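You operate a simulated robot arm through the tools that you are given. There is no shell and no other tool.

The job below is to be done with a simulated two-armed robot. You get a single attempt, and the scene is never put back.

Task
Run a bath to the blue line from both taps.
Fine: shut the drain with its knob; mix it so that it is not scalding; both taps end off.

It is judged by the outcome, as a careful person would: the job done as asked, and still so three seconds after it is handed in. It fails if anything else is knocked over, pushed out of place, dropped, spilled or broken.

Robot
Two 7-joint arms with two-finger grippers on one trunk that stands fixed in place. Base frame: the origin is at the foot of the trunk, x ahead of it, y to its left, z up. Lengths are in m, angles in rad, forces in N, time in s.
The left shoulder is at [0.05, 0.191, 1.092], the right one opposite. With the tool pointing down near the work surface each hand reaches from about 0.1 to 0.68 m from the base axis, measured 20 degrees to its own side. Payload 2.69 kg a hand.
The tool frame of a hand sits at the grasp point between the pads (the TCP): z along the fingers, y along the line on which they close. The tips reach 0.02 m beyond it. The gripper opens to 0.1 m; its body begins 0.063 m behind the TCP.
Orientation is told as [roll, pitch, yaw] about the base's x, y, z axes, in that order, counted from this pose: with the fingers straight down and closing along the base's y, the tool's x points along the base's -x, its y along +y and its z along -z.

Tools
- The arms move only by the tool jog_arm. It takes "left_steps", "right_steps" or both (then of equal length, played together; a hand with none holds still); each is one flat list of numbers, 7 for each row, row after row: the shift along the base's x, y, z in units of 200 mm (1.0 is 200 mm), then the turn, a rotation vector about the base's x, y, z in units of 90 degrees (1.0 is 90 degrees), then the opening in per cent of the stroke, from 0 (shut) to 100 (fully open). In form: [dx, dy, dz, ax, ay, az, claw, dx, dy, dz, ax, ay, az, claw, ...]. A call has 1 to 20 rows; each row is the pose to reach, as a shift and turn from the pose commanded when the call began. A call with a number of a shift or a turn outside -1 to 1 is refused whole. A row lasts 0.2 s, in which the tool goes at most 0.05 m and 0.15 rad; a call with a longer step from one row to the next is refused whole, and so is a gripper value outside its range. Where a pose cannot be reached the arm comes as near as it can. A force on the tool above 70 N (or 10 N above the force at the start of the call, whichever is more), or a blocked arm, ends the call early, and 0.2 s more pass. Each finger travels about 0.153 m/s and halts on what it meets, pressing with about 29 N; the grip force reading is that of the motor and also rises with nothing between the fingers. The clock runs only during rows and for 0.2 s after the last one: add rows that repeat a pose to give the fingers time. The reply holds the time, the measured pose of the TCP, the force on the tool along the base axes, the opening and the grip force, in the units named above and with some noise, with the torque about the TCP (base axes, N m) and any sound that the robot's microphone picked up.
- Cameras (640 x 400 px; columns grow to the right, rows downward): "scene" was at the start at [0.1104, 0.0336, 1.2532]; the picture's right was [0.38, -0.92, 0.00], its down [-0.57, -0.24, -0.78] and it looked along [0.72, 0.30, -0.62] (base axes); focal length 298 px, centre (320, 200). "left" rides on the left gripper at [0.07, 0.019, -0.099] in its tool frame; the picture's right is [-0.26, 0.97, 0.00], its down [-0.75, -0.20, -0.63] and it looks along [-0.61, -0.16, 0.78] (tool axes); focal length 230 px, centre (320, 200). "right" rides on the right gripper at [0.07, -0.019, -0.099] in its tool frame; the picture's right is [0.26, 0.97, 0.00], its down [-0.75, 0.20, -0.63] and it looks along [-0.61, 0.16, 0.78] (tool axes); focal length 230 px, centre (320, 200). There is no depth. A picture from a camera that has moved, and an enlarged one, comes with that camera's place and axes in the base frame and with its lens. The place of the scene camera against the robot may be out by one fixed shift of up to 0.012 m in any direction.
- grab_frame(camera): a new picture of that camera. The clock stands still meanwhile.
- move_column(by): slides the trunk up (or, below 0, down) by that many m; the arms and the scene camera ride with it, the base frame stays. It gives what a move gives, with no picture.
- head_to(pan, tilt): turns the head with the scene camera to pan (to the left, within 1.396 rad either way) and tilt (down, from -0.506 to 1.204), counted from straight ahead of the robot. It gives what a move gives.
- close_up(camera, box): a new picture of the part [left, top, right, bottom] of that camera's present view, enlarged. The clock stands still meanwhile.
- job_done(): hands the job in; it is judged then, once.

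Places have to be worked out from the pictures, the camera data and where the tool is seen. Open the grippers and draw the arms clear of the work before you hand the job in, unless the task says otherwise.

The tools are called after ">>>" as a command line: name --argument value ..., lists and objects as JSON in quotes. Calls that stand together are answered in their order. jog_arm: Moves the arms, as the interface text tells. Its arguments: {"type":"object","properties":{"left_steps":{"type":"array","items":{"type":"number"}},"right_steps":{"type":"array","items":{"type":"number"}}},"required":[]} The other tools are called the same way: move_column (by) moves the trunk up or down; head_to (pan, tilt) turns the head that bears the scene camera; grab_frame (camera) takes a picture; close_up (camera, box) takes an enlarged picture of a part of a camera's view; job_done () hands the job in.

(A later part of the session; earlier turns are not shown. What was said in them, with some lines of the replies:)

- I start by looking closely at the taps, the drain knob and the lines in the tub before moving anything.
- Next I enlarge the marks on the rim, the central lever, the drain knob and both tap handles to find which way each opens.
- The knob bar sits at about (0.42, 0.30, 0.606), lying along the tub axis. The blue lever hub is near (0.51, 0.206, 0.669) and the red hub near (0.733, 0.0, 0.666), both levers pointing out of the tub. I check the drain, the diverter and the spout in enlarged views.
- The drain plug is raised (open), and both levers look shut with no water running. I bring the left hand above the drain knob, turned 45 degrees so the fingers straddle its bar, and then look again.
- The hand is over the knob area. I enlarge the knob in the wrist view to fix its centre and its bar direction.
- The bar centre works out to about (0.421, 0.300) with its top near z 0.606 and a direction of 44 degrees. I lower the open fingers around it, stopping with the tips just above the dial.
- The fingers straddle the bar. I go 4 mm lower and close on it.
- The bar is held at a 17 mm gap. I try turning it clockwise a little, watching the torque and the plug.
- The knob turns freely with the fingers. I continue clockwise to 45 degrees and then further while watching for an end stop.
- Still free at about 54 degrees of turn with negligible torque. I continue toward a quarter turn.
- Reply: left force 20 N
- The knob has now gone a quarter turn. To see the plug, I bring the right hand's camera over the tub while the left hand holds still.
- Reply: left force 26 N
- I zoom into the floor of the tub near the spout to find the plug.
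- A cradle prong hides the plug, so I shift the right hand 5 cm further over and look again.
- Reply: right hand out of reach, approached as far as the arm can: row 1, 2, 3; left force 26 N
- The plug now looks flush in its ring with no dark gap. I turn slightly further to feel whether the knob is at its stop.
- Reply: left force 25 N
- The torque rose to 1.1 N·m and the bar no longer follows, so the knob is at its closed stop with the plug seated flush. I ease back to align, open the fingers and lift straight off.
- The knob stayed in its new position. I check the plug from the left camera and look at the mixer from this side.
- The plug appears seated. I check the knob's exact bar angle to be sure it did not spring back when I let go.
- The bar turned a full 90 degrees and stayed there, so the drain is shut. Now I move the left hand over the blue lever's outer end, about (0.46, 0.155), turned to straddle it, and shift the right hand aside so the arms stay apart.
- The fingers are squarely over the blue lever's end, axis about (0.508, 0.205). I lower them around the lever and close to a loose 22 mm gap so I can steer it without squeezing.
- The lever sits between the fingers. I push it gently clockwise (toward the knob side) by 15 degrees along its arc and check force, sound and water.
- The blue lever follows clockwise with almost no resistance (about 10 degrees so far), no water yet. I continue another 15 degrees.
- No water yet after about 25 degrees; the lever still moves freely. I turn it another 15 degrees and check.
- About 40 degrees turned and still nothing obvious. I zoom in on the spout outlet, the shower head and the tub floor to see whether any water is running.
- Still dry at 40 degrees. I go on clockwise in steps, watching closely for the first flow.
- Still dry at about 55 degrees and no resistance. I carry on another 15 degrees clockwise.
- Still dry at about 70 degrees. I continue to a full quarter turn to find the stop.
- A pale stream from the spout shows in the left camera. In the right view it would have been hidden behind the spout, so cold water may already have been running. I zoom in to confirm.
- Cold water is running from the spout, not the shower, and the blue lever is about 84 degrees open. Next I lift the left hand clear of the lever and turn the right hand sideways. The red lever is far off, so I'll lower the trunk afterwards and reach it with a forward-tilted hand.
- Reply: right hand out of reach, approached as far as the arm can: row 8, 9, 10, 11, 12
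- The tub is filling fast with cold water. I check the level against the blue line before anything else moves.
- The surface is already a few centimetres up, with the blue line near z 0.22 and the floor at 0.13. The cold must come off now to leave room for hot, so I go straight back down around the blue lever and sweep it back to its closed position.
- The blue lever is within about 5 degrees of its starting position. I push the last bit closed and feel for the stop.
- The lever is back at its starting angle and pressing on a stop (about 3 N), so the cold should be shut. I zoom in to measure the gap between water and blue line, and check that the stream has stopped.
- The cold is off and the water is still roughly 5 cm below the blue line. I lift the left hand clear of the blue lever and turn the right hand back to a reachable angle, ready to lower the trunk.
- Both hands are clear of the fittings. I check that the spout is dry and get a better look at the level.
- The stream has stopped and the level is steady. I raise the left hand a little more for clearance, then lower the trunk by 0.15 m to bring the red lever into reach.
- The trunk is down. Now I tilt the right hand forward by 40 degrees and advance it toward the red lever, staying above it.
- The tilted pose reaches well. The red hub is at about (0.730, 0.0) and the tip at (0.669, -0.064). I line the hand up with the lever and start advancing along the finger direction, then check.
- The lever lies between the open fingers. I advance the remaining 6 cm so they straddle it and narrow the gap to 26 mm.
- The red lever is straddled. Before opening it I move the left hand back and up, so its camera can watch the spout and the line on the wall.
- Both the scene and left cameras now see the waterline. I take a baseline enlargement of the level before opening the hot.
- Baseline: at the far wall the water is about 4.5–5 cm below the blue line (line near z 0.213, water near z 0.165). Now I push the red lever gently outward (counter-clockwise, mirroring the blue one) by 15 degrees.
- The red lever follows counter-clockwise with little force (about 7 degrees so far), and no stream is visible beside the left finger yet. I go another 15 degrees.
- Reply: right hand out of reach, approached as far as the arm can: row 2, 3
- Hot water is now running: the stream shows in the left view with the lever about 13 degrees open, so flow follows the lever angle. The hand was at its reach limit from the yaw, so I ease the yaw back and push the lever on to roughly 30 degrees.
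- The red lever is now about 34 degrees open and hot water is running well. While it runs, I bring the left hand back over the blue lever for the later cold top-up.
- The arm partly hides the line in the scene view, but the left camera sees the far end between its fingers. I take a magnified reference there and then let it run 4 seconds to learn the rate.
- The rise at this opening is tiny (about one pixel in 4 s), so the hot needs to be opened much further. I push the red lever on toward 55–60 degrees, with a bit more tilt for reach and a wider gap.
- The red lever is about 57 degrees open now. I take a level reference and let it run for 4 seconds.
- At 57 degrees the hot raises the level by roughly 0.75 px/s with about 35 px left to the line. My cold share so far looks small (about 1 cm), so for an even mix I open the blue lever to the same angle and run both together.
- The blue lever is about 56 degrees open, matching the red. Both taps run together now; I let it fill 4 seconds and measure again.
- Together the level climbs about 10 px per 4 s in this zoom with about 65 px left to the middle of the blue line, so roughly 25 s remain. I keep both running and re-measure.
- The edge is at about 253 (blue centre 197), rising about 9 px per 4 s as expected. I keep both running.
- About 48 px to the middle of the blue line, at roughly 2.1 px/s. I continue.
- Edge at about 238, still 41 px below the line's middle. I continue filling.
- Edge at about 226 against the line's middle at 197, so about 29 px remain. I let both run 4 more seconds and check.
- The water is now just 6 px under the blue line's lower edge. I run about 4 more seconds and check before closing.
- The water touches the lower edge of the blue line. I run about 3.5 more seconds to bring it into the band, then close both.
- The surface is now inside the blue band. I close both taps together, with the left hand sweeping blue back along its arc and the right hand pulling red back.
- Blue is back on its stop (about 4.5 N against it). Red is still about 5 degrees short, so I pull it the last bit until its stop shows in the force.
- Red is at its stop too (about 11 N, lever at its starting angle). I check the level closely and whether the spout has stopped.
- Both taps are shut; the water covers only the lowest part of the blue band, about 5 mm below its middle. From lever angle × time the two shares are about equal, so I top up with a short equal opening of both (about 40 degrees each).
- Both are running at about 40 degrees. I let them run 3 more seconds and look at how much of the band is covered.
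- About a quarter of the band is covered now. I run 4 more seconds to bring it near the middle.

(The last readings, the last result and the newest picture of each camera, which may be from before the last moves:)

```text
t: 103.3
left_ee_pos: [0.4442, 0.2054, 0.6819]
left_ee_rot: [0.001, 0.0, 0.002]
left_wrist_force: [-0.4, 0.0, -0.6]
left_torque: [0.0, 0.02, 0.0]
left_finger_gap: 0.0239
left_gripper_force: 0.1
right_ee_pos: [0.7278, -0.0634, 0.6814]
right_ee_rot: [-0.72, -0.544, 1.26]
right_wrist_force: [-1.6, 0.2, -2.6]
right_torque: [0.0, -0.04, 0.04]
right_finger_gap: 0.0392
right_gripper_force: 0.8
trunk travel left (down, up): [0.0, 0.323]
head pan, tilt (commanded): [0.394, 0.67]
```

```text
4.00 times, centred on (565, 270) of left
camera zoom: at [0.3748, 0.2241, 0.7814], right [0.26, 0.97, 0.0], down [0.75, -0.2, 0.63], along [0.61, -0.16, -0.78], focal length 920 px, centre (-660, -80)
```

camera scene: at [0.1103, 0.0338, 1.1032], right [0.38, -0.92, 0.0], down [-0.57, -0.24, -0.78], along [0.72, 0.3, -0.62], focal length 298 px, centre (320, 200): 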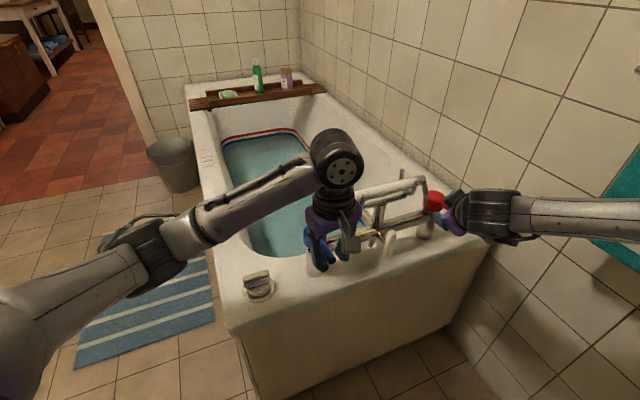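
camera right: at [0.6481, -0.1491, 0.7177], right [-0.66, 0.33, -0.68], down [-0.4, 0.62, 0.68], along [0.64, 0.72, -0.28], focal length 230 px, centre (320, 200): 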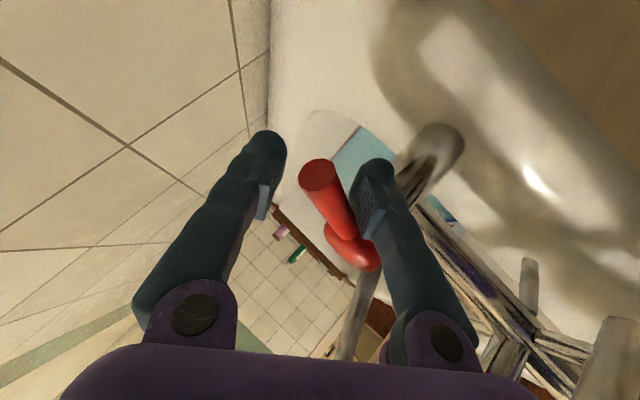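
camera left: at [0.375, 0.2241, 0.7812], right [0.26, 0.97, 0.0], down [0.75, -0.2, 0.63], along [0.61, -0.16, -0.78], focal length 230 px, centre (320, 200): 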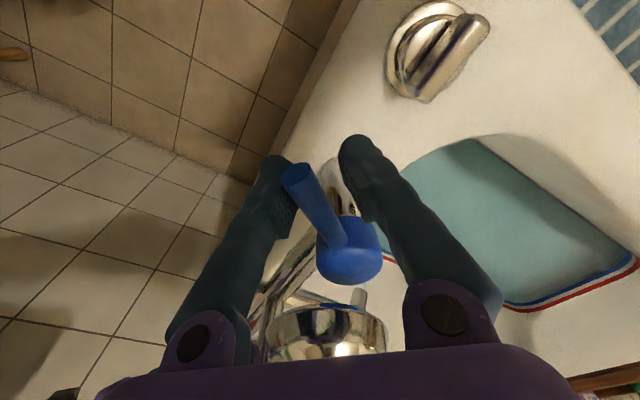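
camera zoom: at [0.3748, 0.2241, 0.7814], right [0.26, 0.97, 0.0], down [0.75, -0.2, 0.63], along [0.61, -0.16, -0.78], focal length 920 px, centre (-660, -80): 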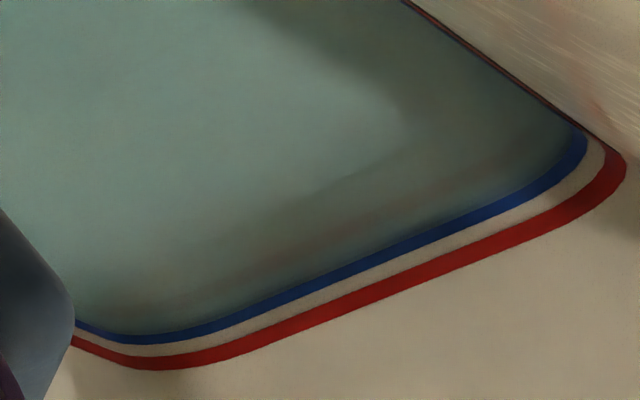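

The surface is about 2 mm below the middle of the band. I hold one more second and then close both levers together.

>>> jog_arm --left_steps '[0, 0, 0, 0, 0, 0, 24, 0, 0, 0, 0, 0, 0, 24, 0, 0, 0, 0, 0, 0, 24, 0, 0, 0, 0, 0, 0, 24, 0.0045, -0.0465, 0, 0, 0, 0.0944, 24, 0.0155, -0.092, 0, 0, 0, 0.1889, 24, 0.033, -0.135, 0, 0, 0, 0.2833, 24, 0.057, -0.175, 0, 0, 0, 0.3778, 24, 0.0865, -0.2115, 0, 0, 0, 0.4722, 24, 0.121, -0.2425, 0, 0, 0, 0.5667, 24, 0.13, -0.2495, 0, 0, 0, 0.5889, 24, 0.13, -0.2495, 0, 0, 0, 0.5889, 24]' --right_steps '[0, 0, 0, 0, 0, 0, 38, 0, 0, 0, 0, 0, 0, 38, 0, 0, 0, 0, 0, 0, 38, 0, 0, 0, 0, 0, 0, 38, -0.0745, 0.0105, 0, 0, 0, 0, 36, -0.1495, 0.0415, 0, 0, 0, 0, 33, -0.2135, 0.091, 0, 0, 0, 0, 30, -0.2485, 0.132, 0, 0, 0, 0, 30, -0.2625, 0.1635, 0, 0, 0, 0, 28, -0.2625, 0.1635, 0, 0, 0, 0, 28, -0.2625, 0.1635, 0, 0, 0, 0, 28, -0.2625, 0.1635, 0, 0, 0, 0, 28]'

>>> grab_frame --camera "right"

>>> grab_frame --camera "left"

>>> close_up --camera "scene" --box '[240, 128, 265, 144]'

```text
t: 106.0
left_ee_pos: [0.4708, 0.1538, 0.6822]
left_ee_rot: [0.001, -0.003, 0.928]
left_wrist_force: [-3.1, 2.5, 0.9]
left_torque: [-0.01, -0.02, -0.02]
left_finger_gap: 0.0261
left_gripper_force: 1.6
right_ee_pos: [0.6749, -0.0327, 0.6831]
right_ee_rot: [-0.724, -0.545, 1.258]
right_wrist_force: [7.3, -13.1, 4.4]
right_torque: [-0.01, -0.04, -0.18]
right_finger_gap: 0.0375
right_gripper_force: 7.4
trunk travel left (down, up): [0.0, 0.323]
head pan, tilt (commanded): [0.394, 0.67]
```

```text
taken
camera right: at [0.5953, -0.1169, 0.72], right [-0.65, 0.33, -0.68], down [-0.4, 0.62, 0.68], along [0.64, 0.71, -0.27], focal length 230 px, centre (320, 200)
```

right: 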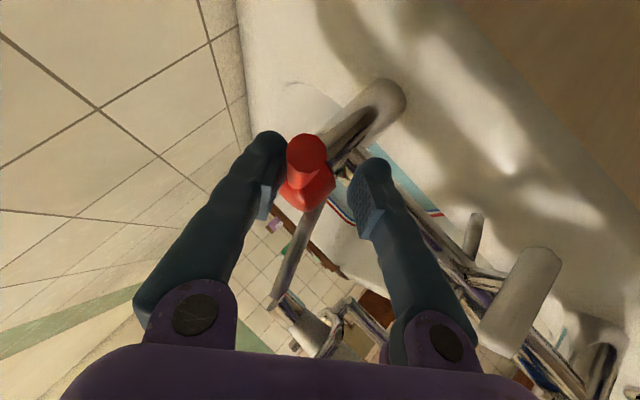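

```text
taken
camera left: at [0.4145, 0.1107, 0.7814], right [-0.62, 0.79, 0.0], down [0.61, 0.48, 0.63], along [0.49, 0.39, -0.78], focal length 230 px, centre (320, 200)
```

left: 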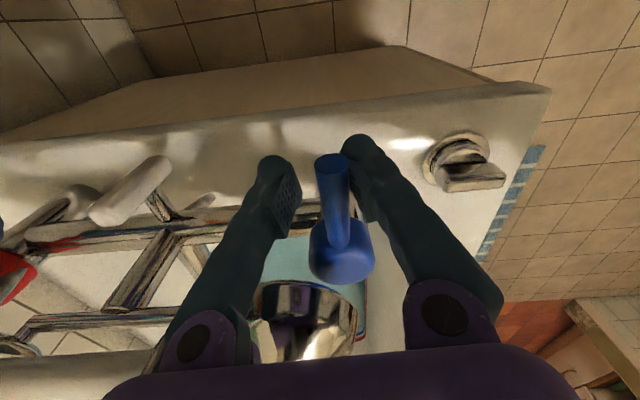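

```text
16.00 times, centred on (252, 136) of scene
camera zoom: at [0.1103, 0.0331, 1.1033], right [0.38, -0.92, 0.0], down [-0.57, -0.24, -0.78], along [0.72, 0.3, -0.62], focal length 4773 px, centre (1400, 1224)
```

zoom: 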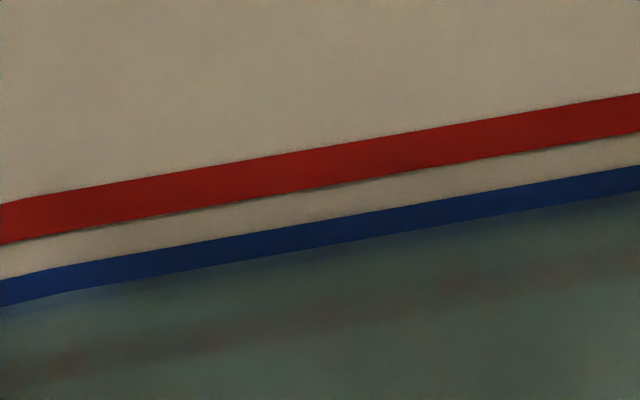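

Both levers are on their closed stops and the water is within the blue band. I recentre the open fingers around each lever so nothing is dragged, then withdraw the left hand straight up and the right hand back along its fingers.

>>> jog_arm --left_steps '[-0.034, 0.0285, 0, 0, 0, 0, 35, -0.034, 0.0285, 0, 0, 0, 0, 45, -0.034, 0.0285, 0, 0, 0, 0, 45, -0.034, 0.0285, 0.15, 0, 0, 0, 45, -0.034, 0.0285, 0.35, 0, 0, 0, 45, -0.034, 0.0285, 0.55, 0, 0, 0, 45, -0.034, 0.0285, 0.75, 0, 0, 0, 45]' --right_steps '[0.05, -0.074, 0, 0, 0, 0, 40, 0.05, -0.074, 0, 0, 0, 0, 50, 0.05, -0.074, 0, 0, 0, 0, 50, -0.08, -0.104, 0.1125, 0, 0, 0, 50, -0.21, -0.134, 0.225, 0, 0, 0, 50, -0.345, -0.164, 0.3375, 0, 0, 0, 50, -0.475, -0.194, 0.45, 0, 0, 0, 50]'

>>> grab_frame --camera "right"

>>> grab_frame --camera "left"

>>> grab_frame --camera "scene"

```text
t: 107.5
left_ee_pos: [0.4637, 0.1604, 0.8341]
left_ee_rot: [0.003, 0.0, 0.928]
left_wrist_force: [0.8, -0.6, -0.6]
left_torque: [-0.05, -0.02, -0.02]
left_finger_gap: 0.0449
left_gripper_force: 0.1
right_ee_pos: [0.5801, -0.0705, 0.7717]
right_ee_rot: [-0.724, -0.546, 1.261]
right_wrist_force: [0.9, 0.3, -0.7]
right_torque: [-0.03, 0.0, 0.02]
right_finger_gap: 0.05
right_gripper_force: 0.1
trunk travel left (down, up): [0.0, 0.323]
head pan, tilt (commanded): [0.394, 0.67]
```

```text
taken
camera right: at [0.4985, -0.1548, 0.8089], right [-0.66, 0.33, -0.68], down [-0.4, 0.62, 0.68], along [0.64, 0.72, -0.27], focal length 230 px, centre (320, 200)
```

right: 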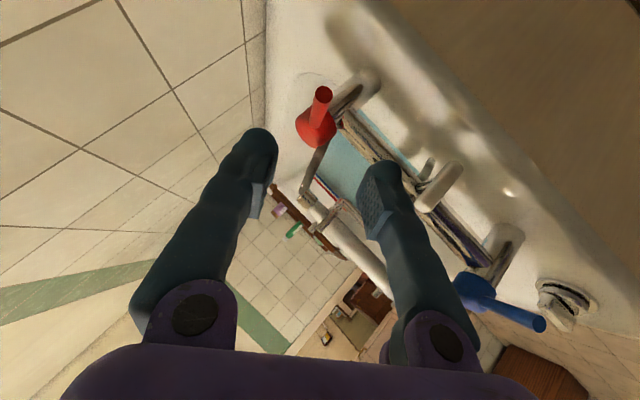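

```text
taken
camera left: at [0.4072, 0.1162, 0.9341], right [-0.62, 0.79, 0.0], down [0.61, 0.48, 0.63], along [0.49, 0.39, -0.78], focal length 230 px, centre (320, 200)
```

left: 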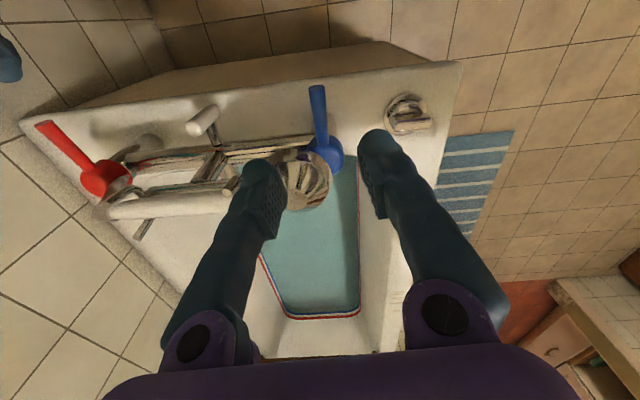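

```text
taken
camera scene: at [0.1103, 0.0336, 1.1032], right [0.38, -0.92, 0.0], down [-0.57, -0.24, -0.78], along [0.72, 0.3, -0.62], focal length 298 px, centre (320, 200)
```

scene: 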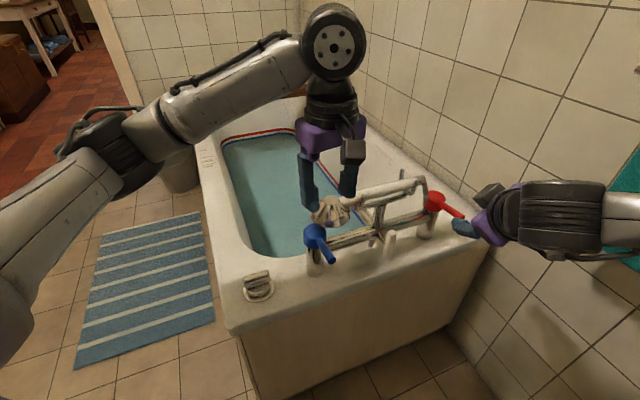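

Both levers are back in their starting positions and the hands are free. I draw both arms well clear and open the grippers, then verify spout, level and plug.

>>> jog_arm --left_steps '[0, 0, 0.15, 0, 0, 0, 60, -0.1, 0.1, 0.3, 0, 0, 0, 80, -0.2, 0.2, 0.4, 0, 0, 0, 100, -0.3, 0.3, 0.5, 0, 0, 0, 100, -0.4, 0.4, 0.5, 0, 0, 0, 100, -0.5, 0.5, 0.5, 0, 0, 0, 100, -0.55, 0.6, 0.5, 0, 0, 0, 100]' --right_steps '[-0.1, -0.05, 0.1, 0, 0, 0, 50, -0.2, -0.1, 0.2, 0, 0, 0, 60, -0.3, -0.2, 0.3, 0, 0, 0, 80, -0.4, -0.3, 0.3, 0, 0, 0, 100, -0.5, -0.4, 0.3, 0, 0, 0, 100, -0.6, -0.4, 0.3, 0, 0, 0, 100, -0.6, -0.4, 0.3, 0, 0, 0, 100]'

>>> grab_frame --camera "scene"

>>> grab_frame --camera "left"

>>> close_up --camera "scene" --box '[240, 128, 265, 144]'

>>> close_up --camera "scene" --box '[290, 170, 470, 290]'

```text
t: 109.2
left_ee_pos: [0.3525, 0.2799, 0.9309]
left_ee_rot: [0.0, -0.002, 0.926]
left_wrist_force: [-0.8, -0.2, -0.1]
left_torque: [0.01, -0.04, 0.0]
left_finger_gap: 0.1001
left_gripper_force: 0.0
right_ee_pos: [0.4596, -0.15, 0.8324]
right_ee_rot: [-0.723, -0.545, 1.261]
right_wrist_force: [0.4, 0.1, 0.4]
right_torque: [-0.03, 0.0, 0.01]
right_finger_gap: 0.1001
right_gripper_force: 0.0
trunk travel left (down, up): [0.0, 0.323]
head pan, tilt (commanded): [0.394, 0.67]
```

```text
taken
camera scene: at [0.1104, 0.0337, 1.1032], right [0.38, -0.92, 0.0], down [-0.57, -0.24, -0.78], along [0.72, 0.3, -0.62], focal length 298 px, centre (320, 200)
```

scene: 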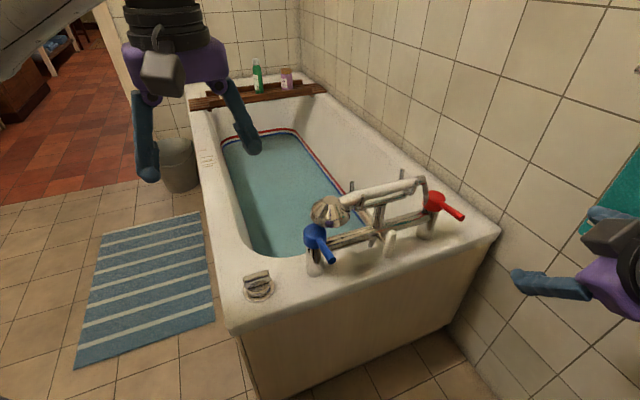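

```text
taken
camera left: at [0.297, 0.2364, 1.0313], right [-0.62, 0.79, 0.0], down [0.61, 0.48, 0.63], along [0.49, 0.39, -0.78], focal length 230 px, centre (320, 200)
```

left: 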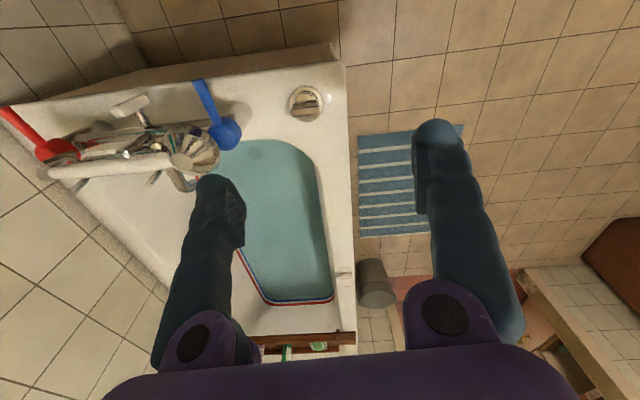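

```text
16.00 times, centred on (252, 136) of scene
camera zoom: at [0.1104, 0.0337, 1.1032], right [0.38, -0.92, 0.0], down [-0.57, -0.24, -0.78], along [0.72, 0.3, -0.62], focal length 4773 px, centre (1400, 1224)
```

zoom: 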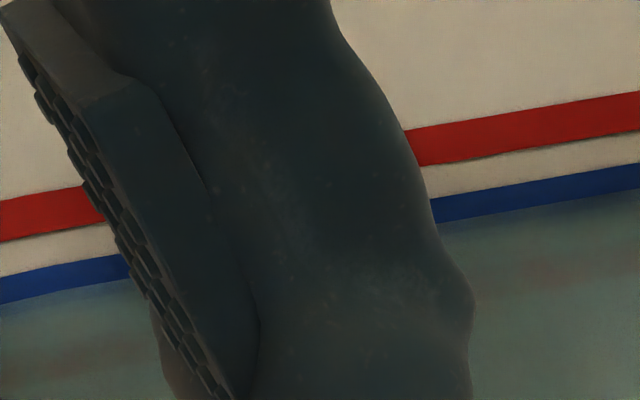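

```text
3.33 times, centred on (380, 230) of scene
camera zoom: at [0.1104, 0.0337, 1.1032], right [0.38, -0.92, 0.0], down [-0.57, -0.24, -0.78], along [0.72, 0.3, -0.62], focal length 994 px, centre (120, 100)
```

zoom: 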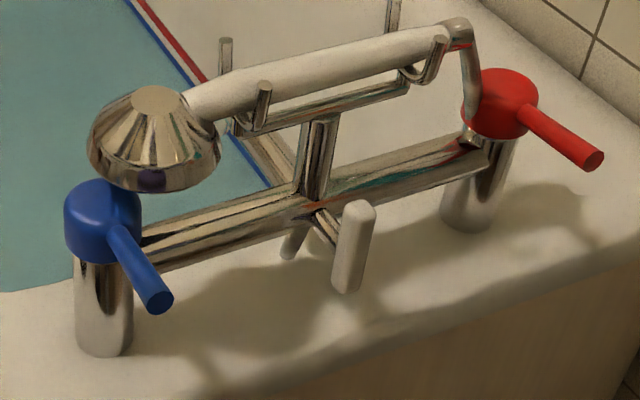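

The level is steady in the band and both levers sit in their off positions. I check the spout for a stream and then wait a few seconds to confirm the level doesn't change.

>>> close_up --camera "left" --box '[150, 70, 340, 240]'

>>> jog_arm --left_steps '[-0.15, 0.1, 0.1, 0, 0, 0, 100, -0.25, 0.2, 0.1, 0, 0, 0, 100, -0.25, 0.2, 0.1, 0, 0, 0, 100, -0.25, 0.2, 0.1, 0, 0, 0, 100, -0.25, 0.2, 0.1, 0, 0, 0, 100, -0.25, 0.2, 0.1, 0, 0, 0, 100, -0.25, 0.2, 0.1, 0, 0, 0, 100, -0.25, 0.2, 0.1, 0, 0, 0, 100, -0.25, 0.2, 0.1, 0, 0, 0, 100, -0.25, 0.2, 0.1, 0, 0, 0, 100, -0.25, 0.2, 0.1, 0, 0, 0, 100, -0.25, 0.2, 0.1, 0, 0, 0, 100, -0.25, 0.2, 0.1, 0, 0, 0, 100, -0.25, 0.2, 0.1, 0, 0, 0, 100, -0.25, 0.2, 0.1, 0, 0, 0, 100, -0.25, 0.2, 0.1, 0, 0, 0, 100, -0.25, 0.2, 0.1, 0, 0, 0, 100, -0.25, 0.2, 0.1, 0, 0, 0, 100]'

>>> close_up --camera "scene" --box '[240, 128, 265, 144]'

>>> close_up --camera "scene" --box '[215, 115, 345, 200]'

>>> grab_frame --camera "scene"

```text
2.35 times, centred on (245, 155) of left
camera zoom: at [0.297, 0.2364, 1.0313], right [-0.62, 0.79, 0.0], down [0.61, 0.48, 0.63], along [0.49, 0.39, -0.78], focal length 541 px, centre (496, 306)
```

zoom: 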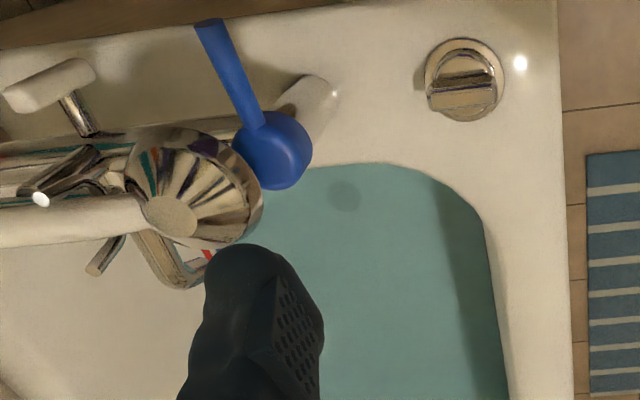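

```text
t: 113.0
left_ee_pos: [0.3051, 0.3222, 0.9534]
left_ee_rot: [0.001, 0.0, 0.926]
left_wrist_force: [-0.1, -0.4, -0.7]
left_torque: [0.0, 0.04, -0.02]
left_finger_gap: 0.1001
left_gripper_force: 0.1
right_ee_pos: [0.4587, -0.1502, 0.8327]
right_ee_rot: [-0.724, -0.545, 1.261]
right_wrist_force: [0.7, -0.1, -0.5]
right_torque: [0.01, 0.01, -0.01]
right_finger_gap: 0.0998
right_gripper_force: 0.1
trunk travel left (down, up): [0.0, 0.323]
head pan, tilt (commanded): [0.394, 0.67]
```

```text
16.00 times, centred on (252, 136) of scene
camera zoom: at [0.1104, 0.0336, 1.1032], right [0.38, -0.92, 0.0], down [-0.57, -0.24, -0.78], along [0.72, 0.3, -0.62], focal length 4773 px, centre (1400, 1224)
```

zoom: 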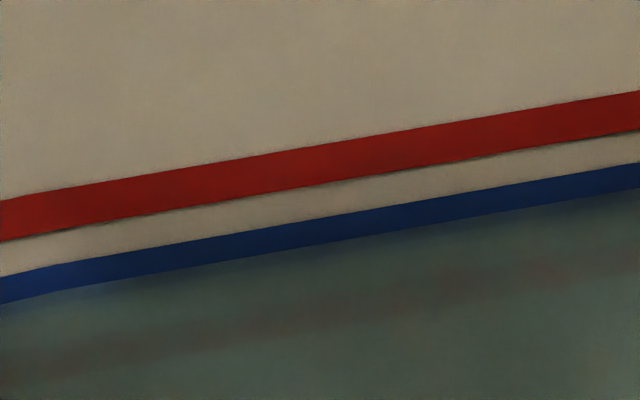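

```text
4.71 times, centred on (280, 158) of scene
camera zoom: at [0.1104, 0.0336, 1.1032], right [0.38, -0.92, 0.0], down [-0.57, -0.24, -0.78], along [0.72, 0.3, -0.62], focal length 1404 px, centre (508, 400)
```

zoom: 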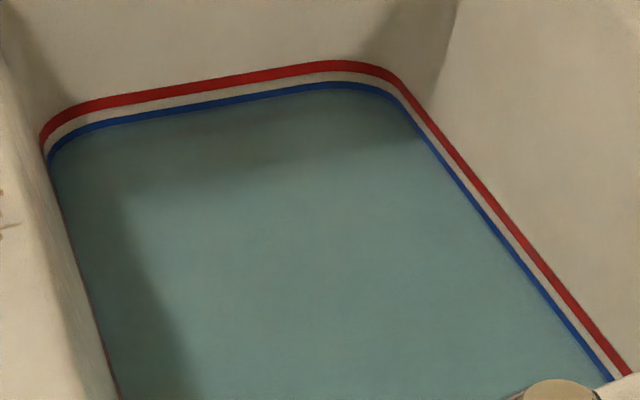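

```text
taken
camera scene: at [0.1104, 0.0336, 1.1032], right [0.38, -0.92, 0.0], down [-0.57, -0.24, -0.78], along [0.72, 0.3, -0.62], focal length 298 px, centre (320, 200)
```

scene: 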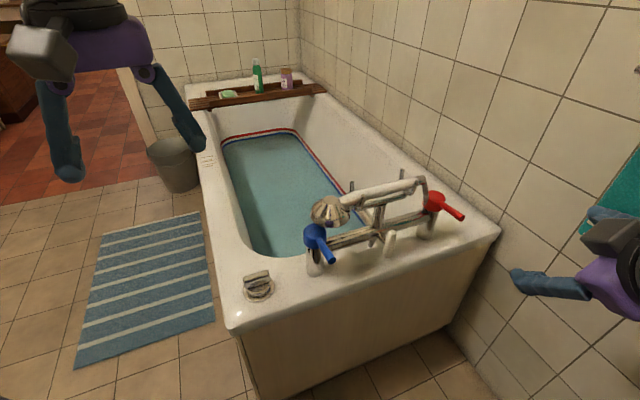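

The level hasn't moved for 7 seconds and sits inside the blue band. Both levers are at their off stops, the spout is dry, the drain knob is still closed, and nothing else was disturbed. Both grippers are open and clear of the work, so I hand the job in.

>>> job_done

```text
The job is handed in.
```

The bath is run to the blue line from both taps, the drain is shut, and both taps are off. I've handed the job in.

- **Drain:** I turned the knob a quarter turn to its stop and the plug seated flush. The level held steady once the taps were off.
- **Level:** the water sits inside the blue band, about 2 mm below its middle.
- **Mix:** by how far and how long each lever was open, it is about half hot and half cold. I had no way to measure the temperature, so "not scalding" rests on that even split.
- **Taps:** both levers are back against their closed stops, and I saw no water coming from the spout.
- **Everything else:** I saw nothing knocked, moved or spilled. Both grippers are open and the arms are clear of the tub. The trunk is still lowered by 0.15 m, which I needed to reach the red tap.
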